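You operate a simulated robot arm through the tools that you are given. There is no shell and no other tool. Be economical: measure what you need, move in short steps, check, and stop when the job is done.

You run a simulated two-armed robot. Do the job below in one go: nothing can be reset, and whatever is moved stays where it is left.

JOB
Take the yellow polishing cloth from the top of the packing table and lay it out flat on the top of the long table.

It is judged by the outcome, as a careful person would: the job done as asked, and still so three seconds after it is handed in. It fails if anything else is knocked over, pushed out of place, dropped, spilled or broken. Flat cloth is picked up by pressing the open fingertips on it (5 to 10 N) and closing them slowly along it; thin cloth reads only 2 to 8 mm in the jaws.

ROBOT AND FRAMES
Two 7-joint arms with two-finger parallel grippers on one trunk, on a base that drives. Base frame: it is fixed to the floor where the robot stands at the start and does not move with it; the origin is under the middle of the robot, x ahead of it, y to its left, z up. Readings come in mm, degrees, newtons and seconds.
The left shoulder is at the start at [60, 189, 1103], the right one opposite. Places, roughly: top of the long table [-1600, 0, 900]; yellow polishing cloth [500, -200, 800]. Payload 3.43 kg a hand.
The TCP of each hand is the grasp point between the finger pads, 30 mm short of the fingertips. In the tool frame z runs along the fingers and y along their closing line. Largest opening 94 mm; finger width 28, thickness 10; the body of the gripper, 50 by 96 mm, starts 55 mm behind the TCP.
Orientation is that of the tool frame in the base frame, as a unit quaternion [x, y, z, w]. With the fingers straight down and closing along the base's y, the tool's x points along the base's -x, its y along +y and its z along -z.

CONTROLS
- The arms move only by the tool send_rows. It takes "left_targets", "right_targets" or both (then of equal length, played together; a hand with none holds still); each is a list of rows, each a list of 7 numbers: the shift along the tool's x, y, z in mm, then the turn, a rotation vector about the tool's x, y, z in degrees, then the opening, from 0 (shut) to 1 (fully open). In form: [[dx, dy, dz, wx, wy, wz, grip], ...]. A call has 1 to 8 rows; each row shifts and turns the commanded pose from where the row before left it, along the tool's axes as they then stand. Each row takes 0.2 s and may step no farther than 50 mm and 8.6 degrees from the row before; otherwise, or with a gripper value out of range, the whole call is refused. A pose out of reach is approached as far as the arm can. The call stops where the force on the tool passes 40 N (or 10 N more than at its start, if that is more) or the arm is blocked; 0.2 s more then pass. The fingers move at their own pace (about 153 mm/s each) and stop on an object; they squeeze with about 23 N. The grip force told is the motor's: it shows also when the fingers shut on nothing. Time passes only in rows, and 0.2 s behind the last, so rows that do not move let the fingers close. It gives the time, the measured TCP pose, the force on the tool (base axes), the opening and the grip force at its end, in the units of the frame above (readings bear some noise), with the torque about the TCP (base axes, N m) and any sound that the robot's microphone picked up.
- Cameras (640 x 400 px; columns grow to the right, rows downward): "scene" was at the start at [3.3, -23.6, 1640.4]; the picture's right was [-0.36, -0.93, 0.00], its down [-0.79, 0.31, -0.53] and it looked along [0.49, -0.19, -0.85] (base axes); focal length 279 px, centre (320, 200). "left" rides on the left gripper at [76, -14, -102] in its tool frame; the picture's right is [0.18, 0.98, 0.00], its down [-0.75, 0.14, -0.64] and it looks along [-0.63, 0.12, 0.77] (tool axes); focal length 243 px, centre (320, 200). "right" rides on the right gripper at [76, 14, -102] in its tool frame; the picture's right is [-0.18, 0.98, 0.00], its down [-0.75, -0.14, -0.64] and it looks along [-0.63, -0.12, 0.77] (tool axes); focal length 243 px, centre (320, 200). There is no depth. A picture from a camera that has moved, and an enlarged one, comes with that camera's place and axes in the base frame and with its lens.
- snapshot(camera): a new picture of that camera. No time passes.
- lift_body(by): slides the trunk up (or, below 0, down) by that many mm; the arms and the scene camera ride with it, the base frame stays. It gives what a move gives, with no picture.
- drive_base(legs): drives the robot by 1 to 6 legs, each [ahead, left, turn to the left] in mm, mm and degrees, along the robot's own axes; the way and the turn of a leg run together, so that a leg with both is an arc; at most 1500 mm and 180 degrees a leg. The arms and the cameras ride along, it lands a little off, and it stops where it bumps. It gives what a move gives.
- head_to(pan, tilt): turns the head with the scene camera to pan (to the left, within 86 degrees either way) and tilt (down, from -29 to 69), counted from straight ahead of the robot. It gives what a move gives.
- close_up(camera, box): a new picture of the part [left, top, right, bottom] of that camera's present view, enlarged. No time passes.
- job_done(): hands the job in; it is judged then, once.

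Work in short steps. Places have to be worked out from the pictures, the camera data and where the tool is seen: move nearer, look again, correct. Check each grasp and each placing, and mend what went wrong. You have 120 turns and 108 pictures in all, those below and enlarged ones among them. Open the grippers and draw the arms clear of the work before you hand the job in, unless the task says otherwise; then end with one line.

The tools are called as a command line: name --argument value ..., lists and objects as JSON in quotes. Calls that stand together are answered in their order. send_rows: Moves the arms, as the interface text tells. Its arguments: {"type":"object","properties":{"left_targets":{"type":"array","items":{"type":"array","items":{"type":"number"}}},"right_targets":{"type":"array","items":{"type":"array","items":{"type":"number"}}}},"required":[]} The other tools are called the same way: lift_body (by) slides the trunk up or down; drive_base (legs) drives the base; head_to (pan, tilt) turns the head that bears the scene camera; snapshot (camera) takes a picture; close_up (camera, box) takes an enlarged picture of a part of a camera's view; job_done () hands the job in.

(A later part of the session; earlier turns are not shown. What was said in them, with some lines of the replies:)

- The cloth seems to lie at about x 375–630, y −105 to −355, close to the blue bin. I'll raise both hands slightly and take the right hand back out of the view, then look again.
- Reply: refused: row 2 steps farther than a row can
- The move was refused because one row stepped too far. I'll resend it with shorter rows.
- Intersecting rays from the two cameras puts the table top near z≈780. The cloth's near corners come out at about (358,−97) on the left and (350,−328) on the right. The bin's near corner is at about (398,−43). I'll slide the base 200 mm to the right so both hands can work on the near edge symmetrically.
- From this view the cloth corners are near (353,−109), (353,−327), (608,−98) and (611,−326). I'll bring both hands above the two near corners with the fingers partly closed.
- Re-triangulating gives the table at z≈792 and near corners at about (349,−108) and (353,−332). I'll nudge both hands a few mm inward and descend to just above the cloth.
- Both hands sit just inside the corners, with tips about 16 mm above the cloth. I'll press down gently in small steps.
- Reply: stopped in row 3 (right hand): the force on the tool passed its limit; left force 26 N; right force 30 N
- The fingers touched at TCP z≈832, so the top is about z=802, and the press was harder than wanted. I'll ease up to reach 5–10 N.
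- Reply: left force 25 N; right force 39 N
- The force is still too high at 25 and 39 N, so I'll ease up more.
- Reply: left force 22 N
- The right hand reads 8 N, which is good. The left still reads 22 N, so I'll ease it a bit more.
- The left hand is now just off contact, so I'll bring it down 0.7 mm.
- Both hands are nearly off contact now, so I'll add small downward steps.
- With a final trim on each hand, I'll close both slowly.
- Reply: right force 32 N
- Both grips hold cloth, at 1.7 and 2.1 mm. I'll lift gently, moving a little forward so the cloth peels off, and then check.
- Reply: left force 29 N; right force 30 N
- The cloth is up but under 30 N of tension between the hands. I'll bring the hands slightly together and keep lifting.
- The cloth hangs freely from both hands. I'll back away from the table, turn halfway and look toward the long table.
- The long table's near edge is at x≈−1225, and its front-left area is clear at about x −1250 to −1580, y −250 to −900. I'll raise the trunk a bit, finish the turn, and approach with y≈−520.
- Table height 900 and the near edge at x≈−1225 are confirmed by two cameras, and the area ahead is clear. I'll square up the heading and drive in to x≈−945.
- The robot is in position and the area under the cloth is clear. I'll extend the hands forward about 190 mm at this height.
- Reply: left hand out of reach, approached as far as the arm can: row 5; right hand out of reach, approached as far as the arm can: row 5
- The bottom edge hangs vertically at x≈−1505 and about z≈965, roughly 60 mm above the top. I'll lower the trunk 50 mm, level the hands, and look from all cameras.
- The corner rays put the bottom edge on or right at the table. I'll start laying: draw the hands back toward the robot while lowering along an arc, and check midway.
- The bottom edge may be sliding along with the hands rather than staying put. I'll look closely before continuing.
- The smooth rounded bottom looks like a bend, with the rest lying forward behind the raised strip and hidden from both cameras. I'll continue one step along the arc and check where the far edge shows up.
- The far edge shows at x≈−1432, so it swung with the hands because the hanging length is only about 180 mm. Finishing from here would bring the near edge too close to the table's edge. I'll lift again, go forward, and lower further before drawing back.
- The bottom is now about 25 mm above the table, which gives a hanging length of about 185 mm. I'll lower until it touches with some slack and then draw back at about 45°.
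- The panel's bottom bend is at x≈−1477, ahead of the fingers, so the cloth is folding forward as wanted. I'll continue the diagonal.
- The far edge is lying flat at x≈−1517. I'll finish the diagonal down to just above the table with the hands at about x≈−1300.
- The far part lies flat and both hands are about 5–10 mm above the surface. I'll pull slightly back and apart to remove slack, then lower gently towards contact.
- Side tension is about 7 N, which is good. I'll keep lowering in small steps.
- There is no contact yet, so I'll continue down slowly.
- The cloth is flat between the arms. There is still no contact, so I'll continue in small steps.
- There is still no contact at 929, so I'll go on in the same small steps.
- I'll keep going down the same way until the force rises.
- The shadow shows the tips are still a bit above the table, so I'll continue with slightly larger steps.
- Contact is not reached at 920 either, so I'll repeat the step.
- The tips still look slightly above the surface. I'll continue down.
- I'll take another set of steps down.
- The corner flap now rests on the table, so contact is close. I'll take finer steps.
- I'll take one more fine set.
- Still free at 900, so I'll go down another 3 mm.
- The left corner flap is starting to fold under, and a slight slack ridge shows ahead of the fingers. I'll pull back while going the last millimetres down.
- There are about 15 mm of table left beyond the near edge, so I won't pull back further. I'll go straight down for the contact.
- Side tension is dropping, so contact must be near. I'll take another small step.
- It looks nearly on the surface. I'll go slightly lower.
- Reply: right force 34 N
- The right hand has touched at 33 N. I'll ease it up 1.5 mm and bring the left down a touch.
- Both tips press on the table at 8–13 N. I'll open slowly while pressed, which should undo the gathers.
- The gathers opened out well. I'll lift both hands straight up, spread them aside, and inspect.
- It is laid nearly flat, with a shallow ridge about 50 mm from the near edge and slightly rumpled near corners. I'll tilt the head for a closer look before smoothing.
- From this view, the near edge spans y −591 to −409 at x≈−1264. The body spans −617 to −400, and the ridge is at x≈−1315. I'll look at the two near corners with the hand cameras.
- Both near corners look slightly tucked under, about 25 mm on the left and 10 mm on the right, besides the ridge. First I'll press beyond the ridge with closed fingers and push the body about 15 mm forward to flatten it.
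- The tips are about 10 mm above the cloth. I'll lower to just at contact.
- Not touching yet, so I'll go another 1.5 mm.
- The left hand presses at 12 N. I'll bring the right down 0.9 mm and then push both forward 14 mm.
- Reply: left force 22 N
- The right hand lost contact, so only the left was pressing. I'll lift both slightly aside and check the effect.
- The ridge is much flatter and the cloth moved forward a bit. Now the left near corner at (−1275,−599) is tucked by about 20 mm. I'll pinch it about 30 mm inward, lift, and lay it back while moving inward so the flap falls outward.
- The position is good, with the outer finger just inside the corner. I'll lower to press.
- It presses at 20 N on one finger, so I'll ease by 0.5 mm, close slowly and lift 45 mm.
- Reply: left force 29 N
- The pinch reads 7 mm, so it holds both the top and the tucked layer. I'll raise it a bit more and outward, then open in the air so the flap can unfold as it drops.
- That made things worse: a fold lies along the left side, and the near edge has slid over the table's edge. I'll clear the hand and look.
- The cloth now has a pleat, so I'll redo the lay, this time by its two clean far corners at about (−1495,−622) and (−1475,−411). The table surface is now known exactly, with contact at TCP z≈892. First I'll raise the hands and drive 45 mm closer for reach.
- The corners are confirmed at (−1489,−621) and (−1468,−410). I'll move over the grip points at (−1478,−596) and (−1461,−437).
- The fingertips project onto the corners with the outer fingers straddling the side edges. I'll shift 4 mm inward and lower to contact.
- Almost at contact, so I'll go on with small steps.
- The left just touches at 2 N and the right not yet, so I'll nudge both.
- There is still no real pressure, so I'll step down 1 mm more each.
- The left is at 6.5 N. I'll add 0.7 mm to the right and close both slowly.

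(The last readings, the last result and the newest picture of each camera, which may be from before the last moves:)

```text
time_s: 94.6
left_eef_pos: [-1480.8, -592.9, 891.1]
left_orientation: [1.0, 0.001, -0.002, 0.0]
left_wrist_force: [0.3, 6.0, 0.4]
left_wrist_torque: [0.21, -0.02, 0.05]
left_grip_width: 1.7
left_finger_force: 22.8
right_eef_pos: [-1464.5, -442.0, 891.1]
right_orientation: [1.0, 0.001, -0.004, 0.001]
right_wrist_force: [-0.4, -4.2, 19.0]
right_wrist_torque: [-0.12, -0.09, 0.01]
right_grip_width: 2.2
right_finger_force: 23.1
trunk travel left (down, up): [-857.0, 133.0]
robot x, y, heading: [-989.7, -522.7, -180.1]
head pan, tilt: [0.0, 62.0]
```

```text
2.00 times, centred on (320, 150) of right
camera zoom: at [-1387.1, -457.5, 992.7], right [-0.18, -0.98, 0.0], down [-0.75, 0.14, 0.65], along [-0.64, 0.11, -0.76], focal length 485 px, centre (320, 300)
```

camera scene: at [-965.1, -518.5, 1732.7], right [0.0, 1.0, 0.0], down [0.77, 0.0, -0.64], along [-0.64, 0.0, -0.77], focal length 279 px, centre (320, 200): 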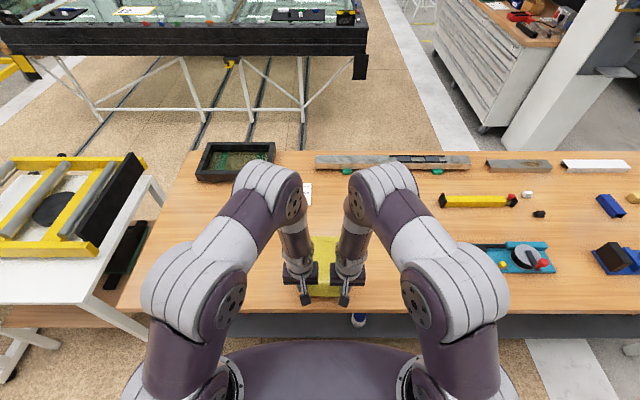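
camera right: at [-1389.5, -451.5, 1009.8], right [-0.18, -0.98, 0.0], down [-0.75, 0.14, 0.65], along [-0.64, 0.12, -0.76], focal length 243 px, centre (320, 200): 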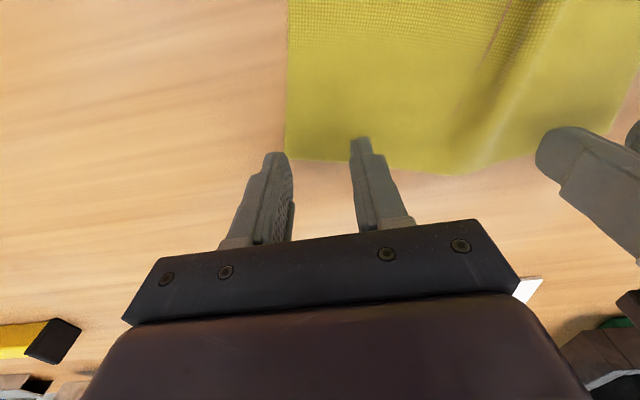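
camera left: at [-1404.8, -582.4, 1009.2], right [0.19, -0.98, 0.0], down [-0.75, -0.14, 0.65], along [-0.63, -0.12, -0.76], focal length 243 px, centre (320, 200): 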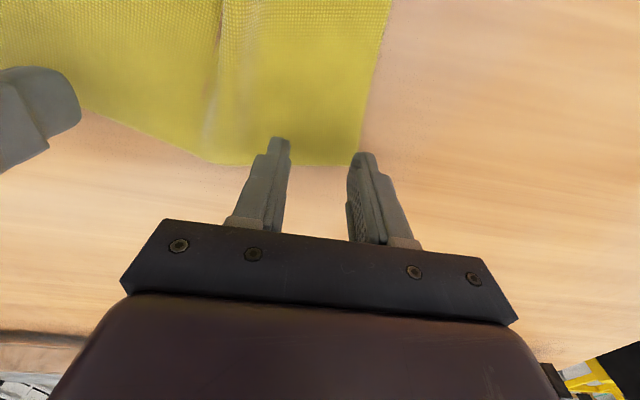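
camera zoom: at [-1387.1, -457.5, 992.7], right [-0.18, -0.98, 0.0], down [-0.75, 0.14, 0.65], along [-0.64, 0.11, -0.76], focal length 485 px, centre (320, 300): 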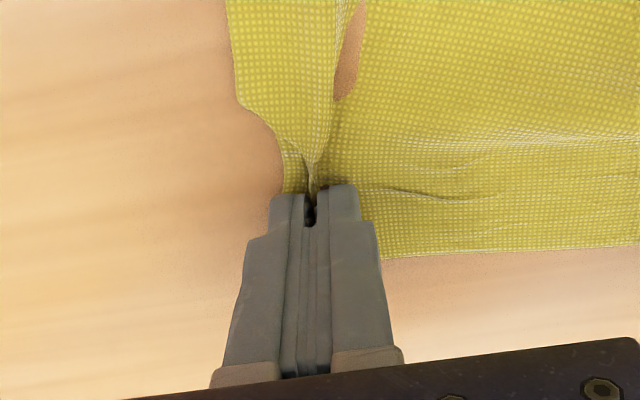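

Both far corners are gripped with small flaps. The body now lies on the robot's side of the fingers, so this time I'll lay it by moving the hands away from the robot. I'll lift first.

send_rows --left_targets '[[0, 0, -10, 0, 0, 0, 0], [0, 0, -30, 0, 0, 0, 0], [0, 0, -45, 0, 0, 0, 0], [0, 0, -45, 0, 0, 0, 0], [0, 0, -45, 0, 0, 0, 0], [0, 0, -45, 0, 0, 0, 0], [0, 0, -45, 0, 0, 0, 0], [0, 0, 0, 0, 0, 0, 0]]' --right_targets '[[2, 0, -10, 0, 0, 0, 0], [-4, 0, -30, 0, 0, 0, 0], [-5, 0, -45, 0, 0, 0, 0], [-5, 0, -45, 0, 0, 0, 0], [-4, 0, -45, 0, 0, 0, 0], [0, 0, -45, 0, 0, 0, 0], [0, 0, -45, 0, 0, 0, 0], [0, 0, 0, 0, 0, 0, 0]]'

snapshot --camera "scene"

snapshot --camera "left"

```text
time_s: 96.4
left_eef_pos: [-1480.4, -592.3, 1155.5]
left_orientation: [1.0, 0.0, -0.002, 0.0]
left_wrist_force: [-0.4, 5.7, -0.4]
left_wrist_torque: [0.17, -0.02, 0.0]
left_grip_width: 1.6
left_finger_force: 23.8
right_eef_pos: [-1477.0, -440.6, 1153.1]
right_orientation: [1.0, 0.001, -0.002, 0.0]
right_wrist_force: [0.0, -5.2, -0.6]
right_wrist_torque: [-0.19, 0.03, -0.03]
right_grip_width: 2.2
right_finger_force: 23.5
trunk travel left (down, up): [-857.0, 133.0]
robot x, y, heading: [-991.7, -520.6, -179.6]
head pan, tilt: [0.0, 62.0]
```

```text
32 pictures are left
camera scene: at [-997.7, -518.7, 1717.9], right [0.0, 1.0, 0.0], down [0.88, 0.0, -0.47], along [-0.47, 0.0, -0.88], focal length 279 px, centre (320, 200)
```

scene: 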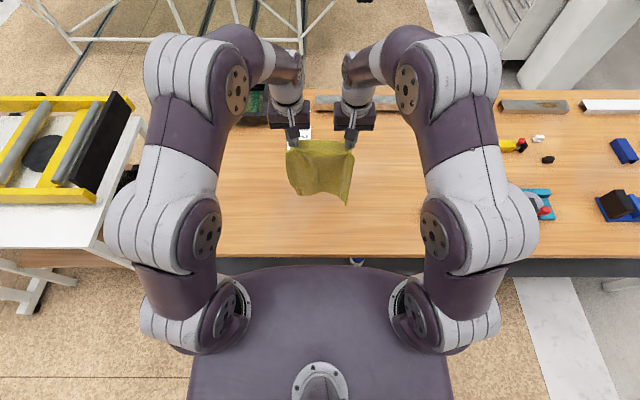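

```text
31 pictures are left
camera left: at [-1404.7, -577.2, 1258.1], right [0.19, -0.98, 0.0], down [-0.75, -0.14, 0.64], along [-0.63, -0.12, -0.76], focal length 243 px, centre (320, 200)
```

left: 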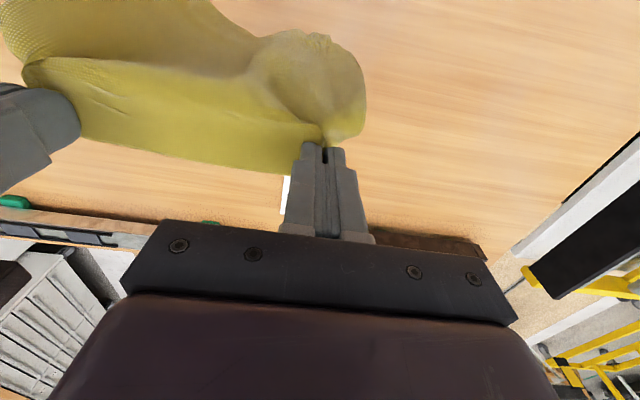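

It hangs taut at 5 N, though the lower left corner is still a bit curled. I'll bring the hands back to x≈−1300 with a brief up-down shake to help it fall open, then look.

send_rows --left_targets '[[36, 0, -20, 0, 0, 0, 0], [36, 0, -20, 0, 0, 0, 0], [36, 0, 40, 0, 0, 0, 0], [36, 0, -25, 0, 0, 0, 0], [36, 0, 25, 0, 0, 0, 0], [0, 0, 0, 0, 0, 0, 0], [0, 0, 0, 0, 0, 0, 0], [0, 0, 0, 0, 0, 0, 0]]' --right_targets '[[36, 0, -20, 0, 0, 0, 0], [36, 0, -20, 0, 0, 0, 0], [36, 0, 40, 0, 0, 0, 0], [36, 0, -25, 0, 0, 0, 0], [36, 0, 25, 0, 0, 0, 0], [0, 0, 0, 0, 0, 0, 0], [0, 0, 0, 0, 0, 0, 0], [0, 0, 0, 0, 0, 0, 0]]'

snapshot --camera "left"

close_up --camera "scene" --box '[240, 150, 400, 250]'

```text
refused: row 3 steps farther than a row can; nothing moved
```

```text
30 pictures are left
camera left: at [-1404.7, -577.2, 1258.1], right [0.19, -0.98, 0.0], down [-0.75, -0.14, 0.64], along [-0.63, -0.12, -0.76], focal length 243 px, centre (320, 200)
```

left: 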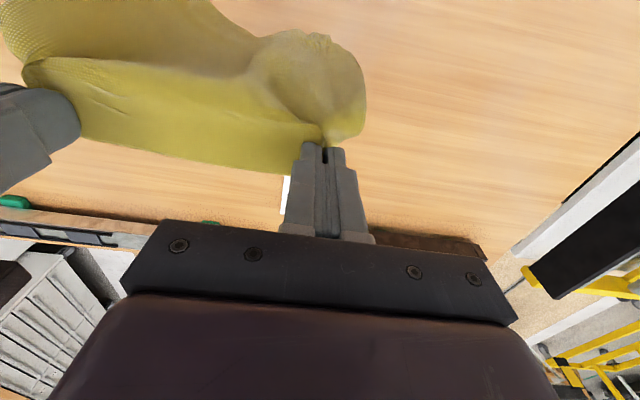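

```text
4.00 times, centred on (320, 200) of scene
camera zoom: at [-997.7, -518.7, 1717.9], right [0.0, 1.0, 0.0], down [0.88, 0.0, -0.47], along [-0.47, 0.0, -0.88], focal length 1115 px, centre (320, 200)
```

zoom: 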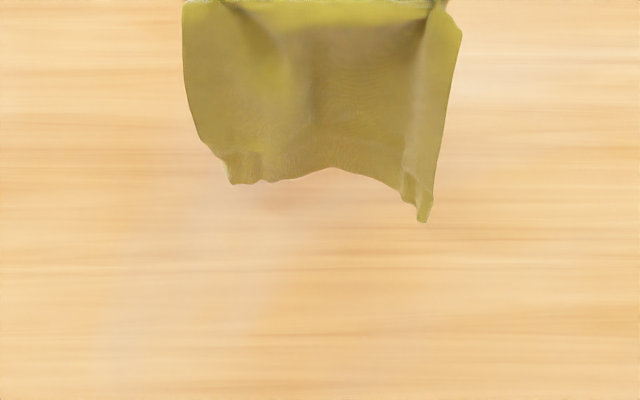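

The bottom corners are still slightly curled. I'll resend the move with the shake within limits.

send_rows --left_targets '[[36, 0, -20, 0, 0, 0, 0], [36, 0, -20, 0, 0, 0, 0], [36, 0, 30, 0, 0, 0, 0], [36, 0, -30, 0, 0, 0, 0], [36, 0, 30, 0, 0, 0, 0], [0, 0, -20, 0, 0, 0, 0], [0, 0, 0, 0, 0, 0, 0], [0, 0, 0, 0, 0, 0, 0]]' --right_targets '[[36, 0, -20, 0, 0, 0, 0], [36, 0, -20, 0, 0, 0, 0], [36, 0, 30, 0, 0, 0, 0], [36, 0, -30, 0, 0, 0, 0], [36, 0, 30, 0, 0, 0, 0], [0, 0, -20, 0, 0, 0, 0], [0, 0, 0, 0, 0, 0, 0], [0, 0, 0, 0, 0, 0, 0]]'

close_up --camera "scene" --box '[240, 170, 400, 270]'

```text
time_s: 98.2
left_eef_pos: [-1300.4, -594.2, 1184.1]
left_orientation: [1.0, 0.0, -0.003, -0.001]
left_wrist_force: [-0.1, 15.9, 0.0]
left_wrist_torque: [0.45, -0.02, 0.02]
left_grip_width: 1.9
left_finger_force: 23.4
right_eef_pos: [-1299.6, -440.7, 1185.4]
right_orientation: [1.0, 0.0, -0.003, 0.001]
right_wrist_force: [0.9, -14.4, -1.0]
right_wrist_torque: [-0.46, -0.06, 0.02]
right_grip_width: 2.0
right_finger_force: 22.9
trunk travel left (down, up): [-857.0, 133.0]
robot x, y, heading: [-988.5, -517.3, -179.7]
head pan, tilt: [0.0, 62.0]
```

```text
4.00 times, centred on (320, 220) of scene
camera zoom: at [-996.5, -518.5, 1717.9], right [0.0, 1.0, 0.0], down [0.88, 0.0, -0.47], along [-0.47, 0.0, -0.88], focal length 1115 px, centre (320, 120)
```

zoom: 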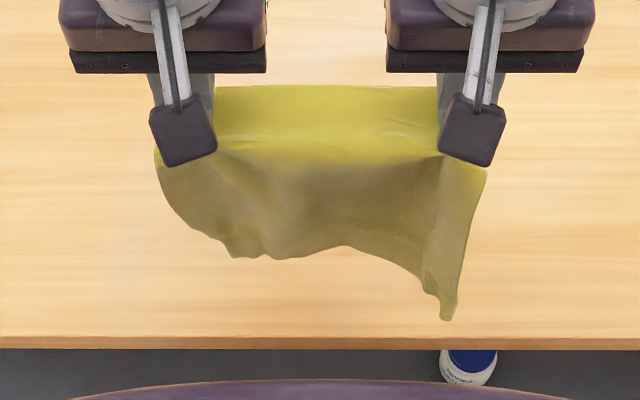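

The lower left corner still looks folded behind. I'll inspect it from the hand cameras.

snapshot --camera "left"

snapshot --camera "right"

```text
27 pictures are left
camera left: at [-1224.2, -579.9, 1286.2], right [0.19, -0.98, 0.0], down [-0.75, -0.14, 0.65], along [-0.63, -0.12, -0.76], focal length 243 px, centre (320, 200)
```

left: 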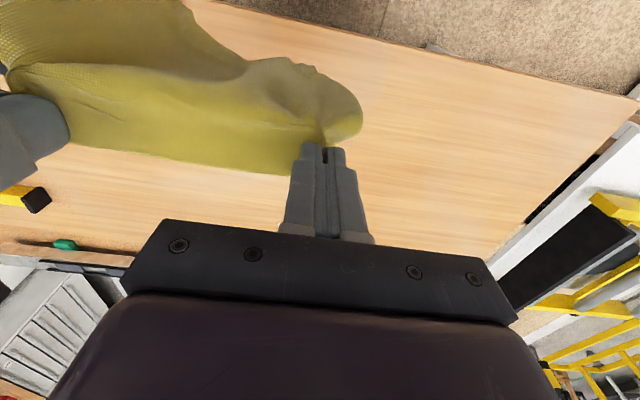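

```text
26 pictures are left
camera right: at [-1223.2, -455.3, 1287.5], right [-0.18, -0.98, 0.0], down [-0.75, 0.14, 0.65], along [-0.64, 0.11, -0.76], focal length 243 px, centre (320, 200)
```

right: 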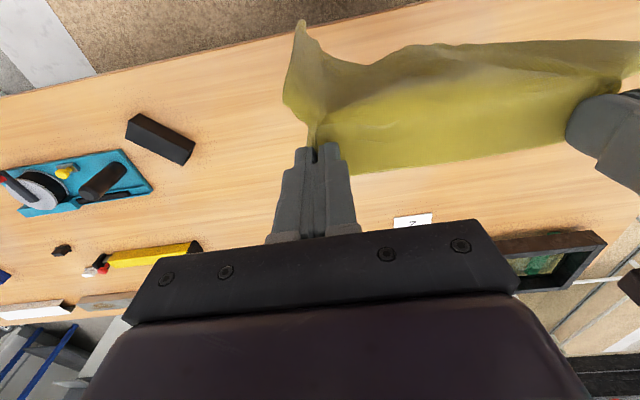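

The pinched strip makes the panel hang about 40 mm toward the robot. I'll lower until the bottom drags lightly on the table and pull it 50 mm away from the robot, which should unroll the tucked corner.

send_rows --left_targets '[[-15, -0.7, 35, 0, 0, 0, 0], [-15, 0, 35, 0, 0, 0, 0], [-10, 0, 35, 0, 0, 0, 0], [-12, 0, 20, 0, 0, 0, 0], [-12, 0, 5, 0, 0, 0, 0], [-15, 0, 5, 0, 0, 0, 0], [-15, 0, 5, 0, 0, 0, 0], [0, 0, 0, 0, 0, 0, 0]]' --right_targets '[[-15, 0.7, 35, 0, 0, 0, 0], [-15, 0, 35, 0, 0, 0, 0], [-10, 0, 35, 0, 0, 0, 0], [-12, 0, 20, 0, 0, 0, 0], [-12, 0, 5, 0, 0, 0, 0], [-15, 0, 5, 0, 0, 0, 0], [-15, 0, 5, 0, 0, 0, 0], [0, 0, 0, 0, 0, 0, 0]]'

close_up --camera "scene" --box '[240, 150, 400, 250]'

```text
time_s: 100.0
left_eef_pos: [-1395.9, -592.3, 1044.4]
left_orientation: [1.0, 0.0, -0.003, -0.002]
left_wrist_force: [-0.3, 5.5, 0.3]
left_wrist_torque: [0.19, 0.02, 0.05]
left_grip_width: 1.7
left_finger_force: 23.0
right_eef_pos: [-1391.4, -442.1, 1043.4]
right_orientation: [1.0, 0.0, -0.003, 0.001]
right_wrist_force: [-0.6, -5.7, 0.0]
right_wrist_torque: [-0.18, -0.02, -0.01]
right_grip_width: 2.0
right_finger_force: 23.0
trunk travel left (down, up): [-857.0, 133.0]
robot x, y, heading: [-990.0, -520.6, -179.9]
head pan, tilt: [0.0, 62.0]
```

```text
4.00 times, centred on (320, 200) of scene
camera zoom: at [-995.2, -518.5, 1717.9], right [0.0, 1.0, 0.0], down [0.88, 0.0, -0.47], along [-0.47, 0.0, -0.88], focal length 1115 px, centre (320, 200)
```

zoom: 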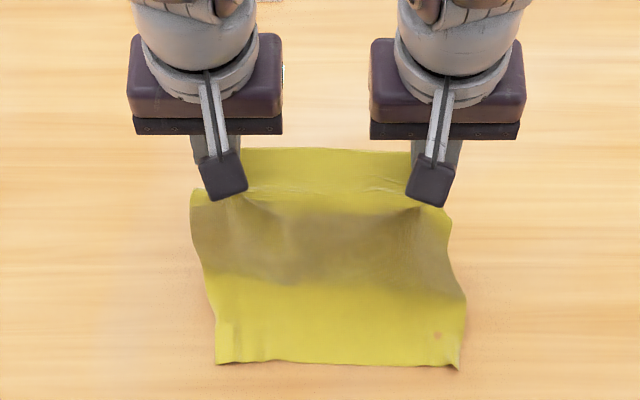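

The drag worked: the bottom edge lies straight and flat at x≈−1301 with both corners out. I'll continue laying by moving the hands away and down.

send_rows --left_targets '[[-17, 0, 20, 0, 0, 0, 0], [-18, 0, 20, 0, 0, 0, 0], [-18, 0, 20, 0, 0, 0, 0], [-18, 0, 20, 0, 0, 0, 0], [0, 0, 0, 0, 0, 0, 0]]' --right_targets '[[-19, 0, 20, 0, 0, 0, 0], [-18, 0, 20, 0, 0, 0, 0], [-18, 0, 20, 0, 0, 0, 0], [-18, 0, 20, 0, 0, 0, 0], [0, 0, 0, 0, 0, 0, 0]]'

close_up --camera "scene" --box '[240, 150, 400, 250]'

```text
time_s: 101.2
left_eef_pos: [-1463.0, -591.8, 966.0]
left_orientation: [1.0, 0.001, -0.002, -0.001]
left_wrist_force: [-0.8, 4.4, 0.6]
left_wrist_torque: [0.11, 0.04, 0.04]
left_grip_width: 1.7
left_finger_force: 23.0
right_eef_pos: [-1466.8, -441.7, 964.1]
right_orientation: [1.0, 0.001, -0.003, 0.0]
right_wrist_force: [0.2, -5.2, 0.1]
right_wrist_torque: [-0.12, 0.01, 0.03]
right_grip_width: 2.1
right_finger_force: 23.3
trunk travel left (down, up): [-857.0, 133.0]
robot x, y, heading: [-989.0, -519.1, -179.9]
head pan, tilt: [0.0, 62.0]
```

```text
4.00 times, centred on (320, 200) of scene
camera zoom: at [-994.4, -518.5, 1717.9], right [0.0, 1.0, 0.0], down [0.88, 0.0, -0.47], along [-0.47, 0.0, -0.88], focal length 1115 px, centre (320, 200)
```

zoom: 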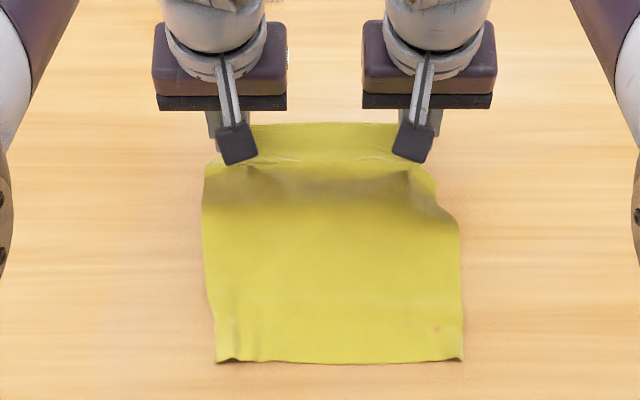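

Laying is going well, with the near edge unmoved. I'll continue most of the remaining way.

send_rows --left_targets '[[-18, 0, 15, 0, 0, 0, 0], [-18, 0, 15, 0, 0, 0, 0], [-16, 0, 13, 0, 0, 0, 0], [-12, 0, 10, 0, 0, 0, 0], [0, 0, 0, 0, 0, 0, 0]]' --right_targets '[[-18, 0, 15, 0, 0, 0, 0], [-18, 0, 15, 0, 0, 0, 0], [-16, 0, 12, 0, 0, 0, 0], [-12, 0, 10, 0, 0, 0, 0], [0, 0, 0, 0, 0, 0, 0]]'

close_up --camera "scene" --box '[240, 150, 400, 250]'

snapshot --camera "left"

```text
time_s: 102.4
left_eef_pos: [-1529.5, -592.6, 913.2]
left_orientation: [1.0, 0.001, -0.002, -0.001]
left_wrist_force: [0.1, 1.5, 0.0]
left_wrist_torque: [0.09, 0.03, 0.02]
left_grip_width: 1.7
left_finger_force: 22.7
right_eef_pos: [-1531.5, -444.3, 914.2]
right_orientation: [1.0, 0.001, -0.003, -0.001]
right_wrist_force: [0.3, -1.0, 0.3]
right_wrist_torque: [-0.05, 0.02, 0.0]
right_grip_width: 2.1
right_finger_force: 22.9
trunk travel left (down, up): [-857.0, 133.0]
robot x, y, heading: [-994.9, -520.8, -179.8]
head pan, tilt: [0.0, 62.0]
```

```text
4.00 times, centred on (320, 200) of scene
camera zoom: at [-995.1, -518.5, 1717.9], right [0.0, 1.0, 0.0], down [0.88, 0.0, -0.47], along [-0.47, 0.0, -0.88], focal length 1115 px, centre (320, 200)
```

zoom: 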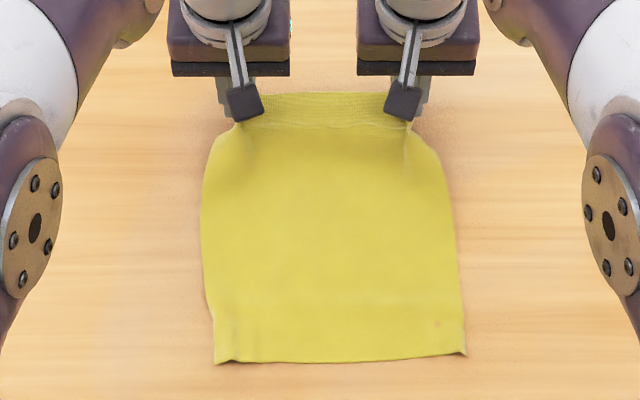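

```text
22 pictures are left
camera left: at [-1454.2, -577.9, 1015.8], right [0.19, -0.98, 0.0], down [-0.75, -0.14, 0.65], along [-0.63, -0.12, -0.76], focal length 243 px, centre (320, 200)
```

left: 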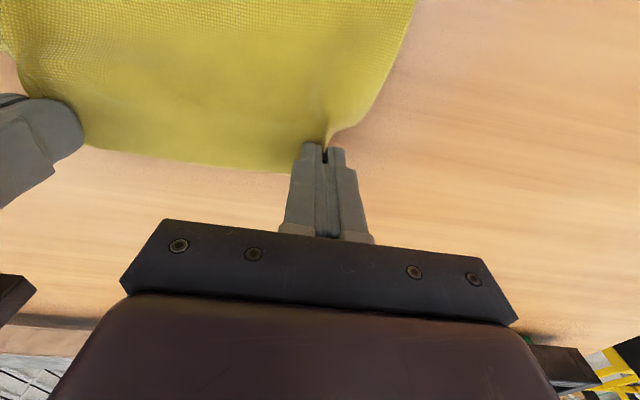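

Nearly done laying. I'll lower the remaining ~18 mm with a slight forward pull.

send_rows --left_targets '[[-3, 0, 6, 0, 0, 0, 0], [-2, 0, 6, 0, 0, 0, 0], [-1, 0, 5, 0, 0, 0, 0], [0, 0, 2, 0, 0, 0, 0], [0, 0, 0, 0, 0, 0, 0]]' --right_targets '[[-3, 0, 6, 0, 0, 0, 0], [-2, 0, 6, 0, 0, 0, 0], [-1, 0, 5, 0, 0, 0, 0], [0, 0, 2, 0, 0, 0, 0], [0, 0, 0, 0, 0, 0, 0]]'

close_up --camera "left" --box '[160, 50, 480, 250]'

```text
time_s: 103.6
left_eef_pos: [-1536.9, -592.2, 893.5]
left_orientation: [1.0, 0.001, -0.002, -0.002]
left_wrist_force: [-0.3, 2.6, -1.2]
left_wrist_torque: [0.08, 0.01, 0.01]
left_grip_width: 1.7
left_finger_force: 23.0
right_eef_pos: [-1538.4, -443.2, 894.2]
right_orientation: [1.0, 0.001, -0.003, 0.001]
right_wrist_force: [-0.5, -1.4, -0.4]
right_wrist_torque: [-0.08, 0.0, 0.02]
right_grip_width: 2.1
right_finger_force: 23.0
trunk travel left (down, up): [-857.0, 133.0]
robot x, y, heading: [-985.7, -522.6, -180.0]
head pan, tilt: [0.0, 62.0]
```

```text
2.00 times, centred on (320, 150) of left
camera zoom: at [-1460.6, -577.6, 995.7], right [0.19, -0.98, 0.0], down [-0.75, -0.14, 0.65], along [-0.63, -0.12, -0.76], focal length 485 px, centre (320, 300)
```

zoom: 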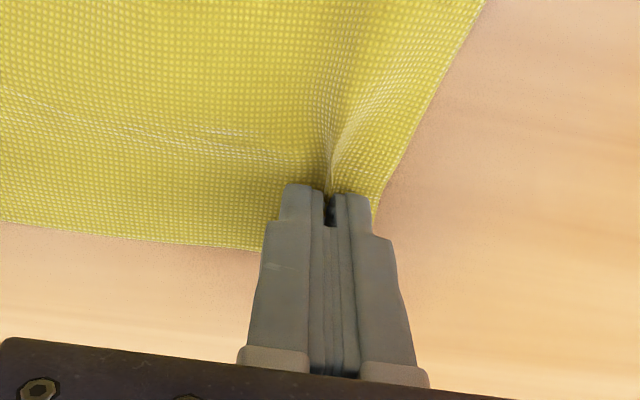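

The flap lies outward with no tuck. I'll take fine steps to contact.

send_rows --left_targets '[[0, 0, 1, 0, 0, 0, 0], [0, 0, 0.6, 0, 0, 0, 0], [0, 0, 0, 0, 0, 0, 0]]' --right_targets '[[0, 0, 1, 0, 0, 0, 0], [0, 0, 0.8, 0, 0, 0, 0], [0, 0, 0, 0, 0, 0, 0]]'

```text
time_s: 104.4
left_eef_pos: [-1536.7, -592.1, 892.9]
left_orientation: [1.0, 0.001, -0.002, 0.0]
left_wrist_force: [-0.2, 1.5, 0.6]
left_wrist_torque: [0.1, 0.0, 0.02]
left_grip_width: 1.7
left_finger_force: 23.2
right_eef_pos: [-1537.8, -443.2, 892.4]
right_orientation: [1.0, 0.0, -0.003, 0.001]
right_wrist_force: [0.3, -1.8, 0.0]
right_wrist_torque: [-0.06, -0.01, -0.01]
right_grip_width: 2.1
right_finger_force: 22.8
trunk travel left (down, up): [-857.0, 133.0]
robot x, y, heading: [-991.5, -517.5, -180.1]
head pan, tilt: [0.0, 62.0]
```

One more millimetre is needed.

send_rows --left_targets '[[0, 0, 0.8, 0, 0, 0, 0], [0, 0, 0.4, 0, 0, 0, 0], [0, 0, 0, 0, 0, 0, 0]]' --right_targets '[[0, 0, 0.8, 0, 0, 0, 0], [0, 0, 0.4, 0, 0, 0, 0], [0, 0, 0, 0, 0, 0, 0]]'

```text
time_s: 105.2
left_eef_pos: [-1537.7, -592.0, 891.6]
left_orientation: [1.0, 0.001, -0.003, 0.0]
left_wrist_force: [-0.4, 0.0, 6.6]
left_wrist_torque: [-0.01, -0.05, 0.01]
left_grip_width: 1.6
left_finger_force: 23.2
right_eef_pos: [-1536.4, -443.2, 890.9]
right_orientation: [1.0, 0.001, -0.003, 0.001]
right_wrist_force: [0.5, -0.3, 1.8]
right_wrist_torque: [-0.01, 0.02, 0.02]
right_grip_width: 1.8
right_finger_force: 22.8
trunk travel left (down, up): [-857.0, 133.0]
robot x, y, heading: [-990.2, -520.0, -179.9]
head pan, tilt: [0.0, 62.0]
```

Both hands are in contact. I'll open slowly while pressed to spread the gathers.

send_rows --left_targets '[[0, 0, 0, 0, 0, 0, 0.05], [0, 0, 0, 0, 0, 0, 0.1], [0, 0, 0, 0, 0, 0, 0.16], [0, 0, 0, 0, 0, 0, 0.22], [0, 0, 0, 0, 0, 0, 0.28], [0, 0, 0, 0, 0, 0, 0.34], [0, 0, 0, 0, 0, 0, 0.4], [0, 0, 0, 0, 0, 0, 0.4]]' --right_targets '[[0, 0, 0.4, 0, 0, 0, 0.05], [0, 0, 0, 0, 0, 0, 0.1], [0, 0, 0, 0, 0, 0, 0.16], [0, 0, 0, 0, 0, 0, 0.22], [0, 0, 0, 0, 0, 0, 0.28], [0, 0, 0, 0, 0, 0, 0.34], [0, 0, 0, 0, 0, 0, 0.4], [0, 0, 0, 0, 0, 0, 0.4]]'

send_rows --left_targets '[[0, 0, -5, 0, 0, 0, 0.4], [0, 0, -25, 0, 0, 0, 0.4], [0, 0, -45, 0, 0, 0, 0.4], [0, 0, -45, 0, 0, 0, 0.4], [20, 45, 0, 0, 0, 0, 0.4], [20, 45, 0, 0, 0, 0, 0.4], [20, 45, 0, 0, 0, 0, 0.4], [20, 20, 0, 0, 0, 0, 0.4]]' --right_targets '[[0, 0, -5, 0, 0, 0, 0.4], [0, 0, -25, 0, 0, 0, 0.4], [0, 0, -45, 0, 0, 0, 0.4], [0, 0, -45, 0, 0, 0, 0.4], [20, -45, 0, 0, 0, 0, 0.4], [20, -45, 0, 0, 0, 0, 0.4], [20, -45, 0, 0, 0, 0, 0.4], [20, -20, 0, 0, 0, 0, 0.4]]'

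close_up --camera "scene" --box '[240, 150, 400, 250]'

snapshot --camera "left"

snapshot --camera "right"

```text
time_s: 107.0
left_eef_pos: [-1535.8, -592.2, 891.7]
left_orientation: [1.0, 0.001, -0.003, -0.001]
left_wrist_force: [-0.8, 2.5, 11.1]
left_wrist_torque: [-0.15, -0.03, -0.02]
left_grip_width: 35.1
left_finger_force: 0.1
right_eef_pos: [-1536.9, -444.5, 890.3]
right_orientation: [1.0, 0.001, -0.003, 0.002]
right_wrist_force: [-0.6, -1.3, 5.7]
right_wrist_torque: [0.07, -0.01, 0.0]
right_grip_width: 36.6
right_finger_force: 0.1
trunk travel left (down, up): [-857.0, 133.0]
robot x, y, heading: [-987.9, -519.6, -179.9]
head pan, tilt: [0.0, 62.0]
```

```text
time_s: 108.8
left_eef_pos: [-1455.2, -748.0, 1012.1]
left_orientation: [1.0, 0.002, -0.002, -0.001]
left_wrist_force: [0.0, -0.3, -0.2]
left_wrist_torque: [-0.01, 0.0, 0.04]
left_grip_width: 38.1
left_finger_force: 0.0
right_eef_pos: [-1456.7, -282.8, 1007.5]
right_orientation: [1.0, 0.001, -0.003, 0.0]
right_wrist_force: [0.2, 0.8, 0.7]
right_wrist_torque: [-0.04, 0.04, 0.01]
right_grip_width: 37.5
right_finger_force: 0.1
trunk travel left (down, up): [-857.0, 133.0]
robot x, y, heading: [-990.7, -521.5, -179.9]
head pan, tilt: [0.0, 62.0]
```

```text
4.00 times, centred on (320, 200) of scene
camera zoom: at [-994.4, -518.5, 1717.9], right [0.0, 1.0, 0.0], down [0.88, 0.0, -0.47], along [-0.47, 0.0, -0.88], focal length 1115 px, centre (320, 200)
```

zoom: 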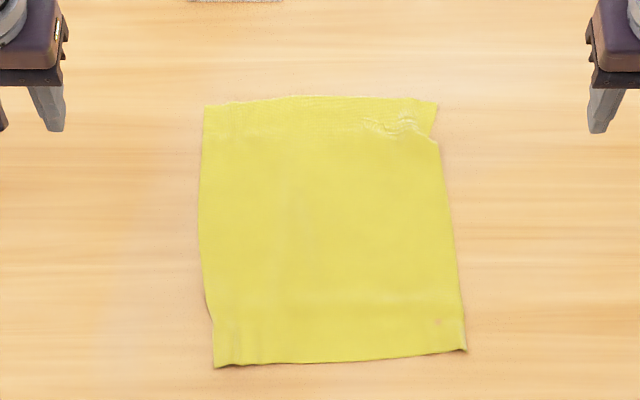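

```text
19 pictures are left
camera left: at [-1377.9, -733.9, 1114.5], right [0.19, -0.98, 0.0], down [-0.75, -0.14, 0.65], along [-0.64, -0.12, -0.76], focal length 243 px, centre (320, 200)
```

left: 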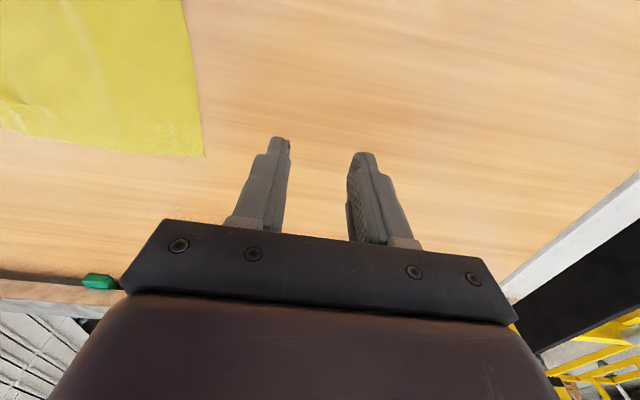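

```text
18 pictures are left
camera right: at [-1378.7, -297.3, 1110.4], right [-0.18, -0.98, 0.0], down [-0.75, 0.14, 0.65], along [-0.64, 0.11, -0.76], focal length 243 px, centre (320, 200)
```

right: 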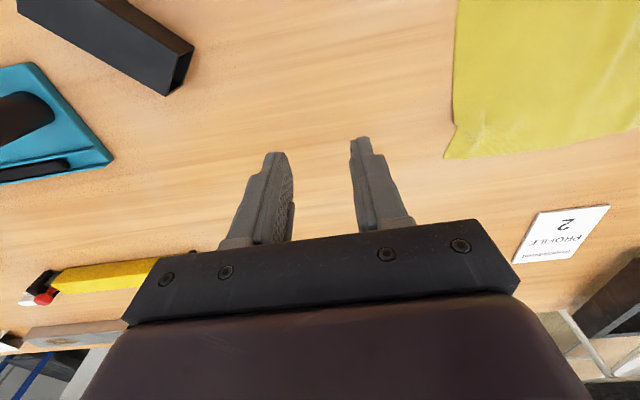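

All four corners are out and the cloth lies flat, well inside the table edge, with only small wrinkles. I'll open the grippers, raise the arms and back away.

send_rows --left_targets '[[0, 0, -45, 0, 0, 0, 1], [0, 0, -45, 0, 0, 0, 1], [20, 0, 0, 0, 0, 0, 1]]' --right_targets '[[0, 0, -45, 0, 0, 0, 1], [0, 0, -45, 0, 0, 0, 1], [20, 0, 0, 0, 0, 0, 1]]'

drive_base --legs '[[-300, 0, 0]]'

head_to --pan 0 --tilt 45

snapshot --camera "scene"

close_up --camera "scene" --box '[240, 130, 400, 230]'

```text
time_s: 109.6
left_eef_pos: [-1436.1, -748.4, 1101.8]
left_orientation: [1.0, 0.001, -0.002, 0.0]
left_wrist_force: [-0.1, -0.2, 0.2]
left_wrist_torque: [-0.01, 0.01, 0.02]
left_grip_width: 94.1
left_finger_force: 0.0
right_eef_pos: [-1435.7, -288.5, 1097.3]
right_orientation: [1.0, 0.001, -0.002, 0.001]
right_wrist_force: [0.0, 0.2, 0.0]
right_wrist_torque: [-0.05, 0.02, 0.0]
right_grip_width: 93.9
right_finger_force: 0.1
trunk travel left (down, up): [-857.0, 133.0]
robot x, y, heading: [-993.9, -517.2, -180.0]
head pan, tilt: [0.0, 62.0]
```

```text
time_s: 111.7
left_eef_pos: [-1135.4, -745.6, 1102.2]
left_orientation: [1.0, 0.002, -0.002, -0.002]
left_wrist_force: [0.5, 0.2, 0.3]
left_wrist_torque: [0.04, -0.01, 0.02]
left_grip_width: 93.9
left_finger_force: 0.0
right_eef_pos: [-1134.0, -287.0, 1097.0]
right_orientation: [1.0, 0.0, -0.003, 0.001]
right_wrist_force: [0.4, 0.4, 0.3]
right_wrist_torque: [-0.01, 0.0, -0.01]
right_grip_width: 93.8
right_finger_force: 0.0
trunk travel left (down, up): [-857.0, 133.0]
robot x, y, heading: [-686.6, -523.0, -179.8]
head pan, tilt: [0.0, 62.0]
```

```text
time_s: 112.5
left_eef_pos: [-1132.7, -745.6, 1102.6]
left_orientation: [1.0, 0.001, -0.003, -0.001]
left_wrist_force: [-0.6, 0.4, 0.6]
left_wrist_torque: [-0.02, 0.0, -0.01]
left_grip_width: 93.9
left_finger_force: 0.1
right_eef_pos: [-1132.4, -287.5, 1097.2]
right_orientation: [1.0, 0.001, -0.003, 0.001]
right_wrist_force: [-0.4, -0.2, 0.8]
right_wrist_torque: [-0.01, -0.01, -0.02]
right_grip_width: 94.3
right_finger_force: 0.1
trunk travel left (down, up): [-857.0, 133.0]
robot x, y, heading: [-690.9, -518.2, -179.7]
head pan, tilt: [0.0, 45.0]
```

```text
17 pictures are left
camera scene: at [-710.3, -517.9, 1739.6], right [0.0, 1.0, 0.0], down [0.71, 0.0, -0.71], along [-0.71, 0.0, -0.71], focal length 279 px, centre (320, 200)
```

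scene: 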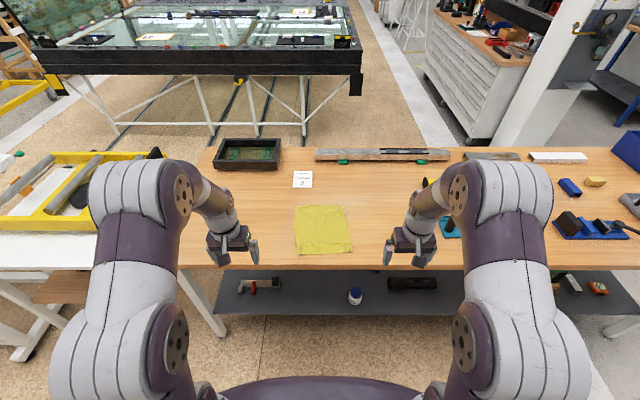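

```text
4.00 times, centred on (320, 180) of scene
camera zoom: at [-710.3, -517.9, 1739.6], right [0.0, 1.0, 0.0], down [0.71, 0.0, -0.71], along [-0.71, 0.0, -0.71], focal length 1115 px, centre (320, 280)
```

zoom: 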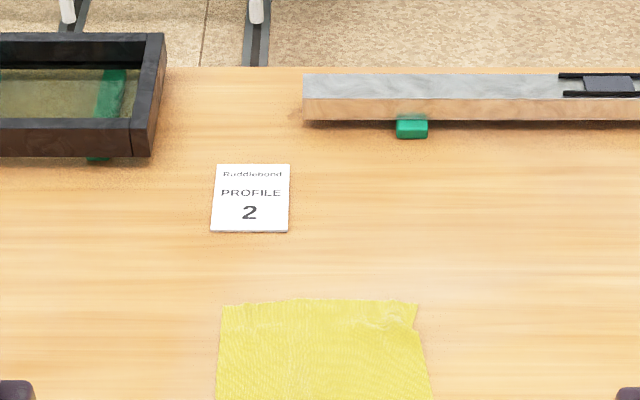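

The cloth lies flat on the long table, nothing else has been disturbed, the grippers are open and the arms are clear. I'm handing in the job.

job_done

```text
The job is handed in.
```

The yellow polishing cloth is laid out flat on the long table, with a few small wrinkles along its far edge, and nothing else was moved.
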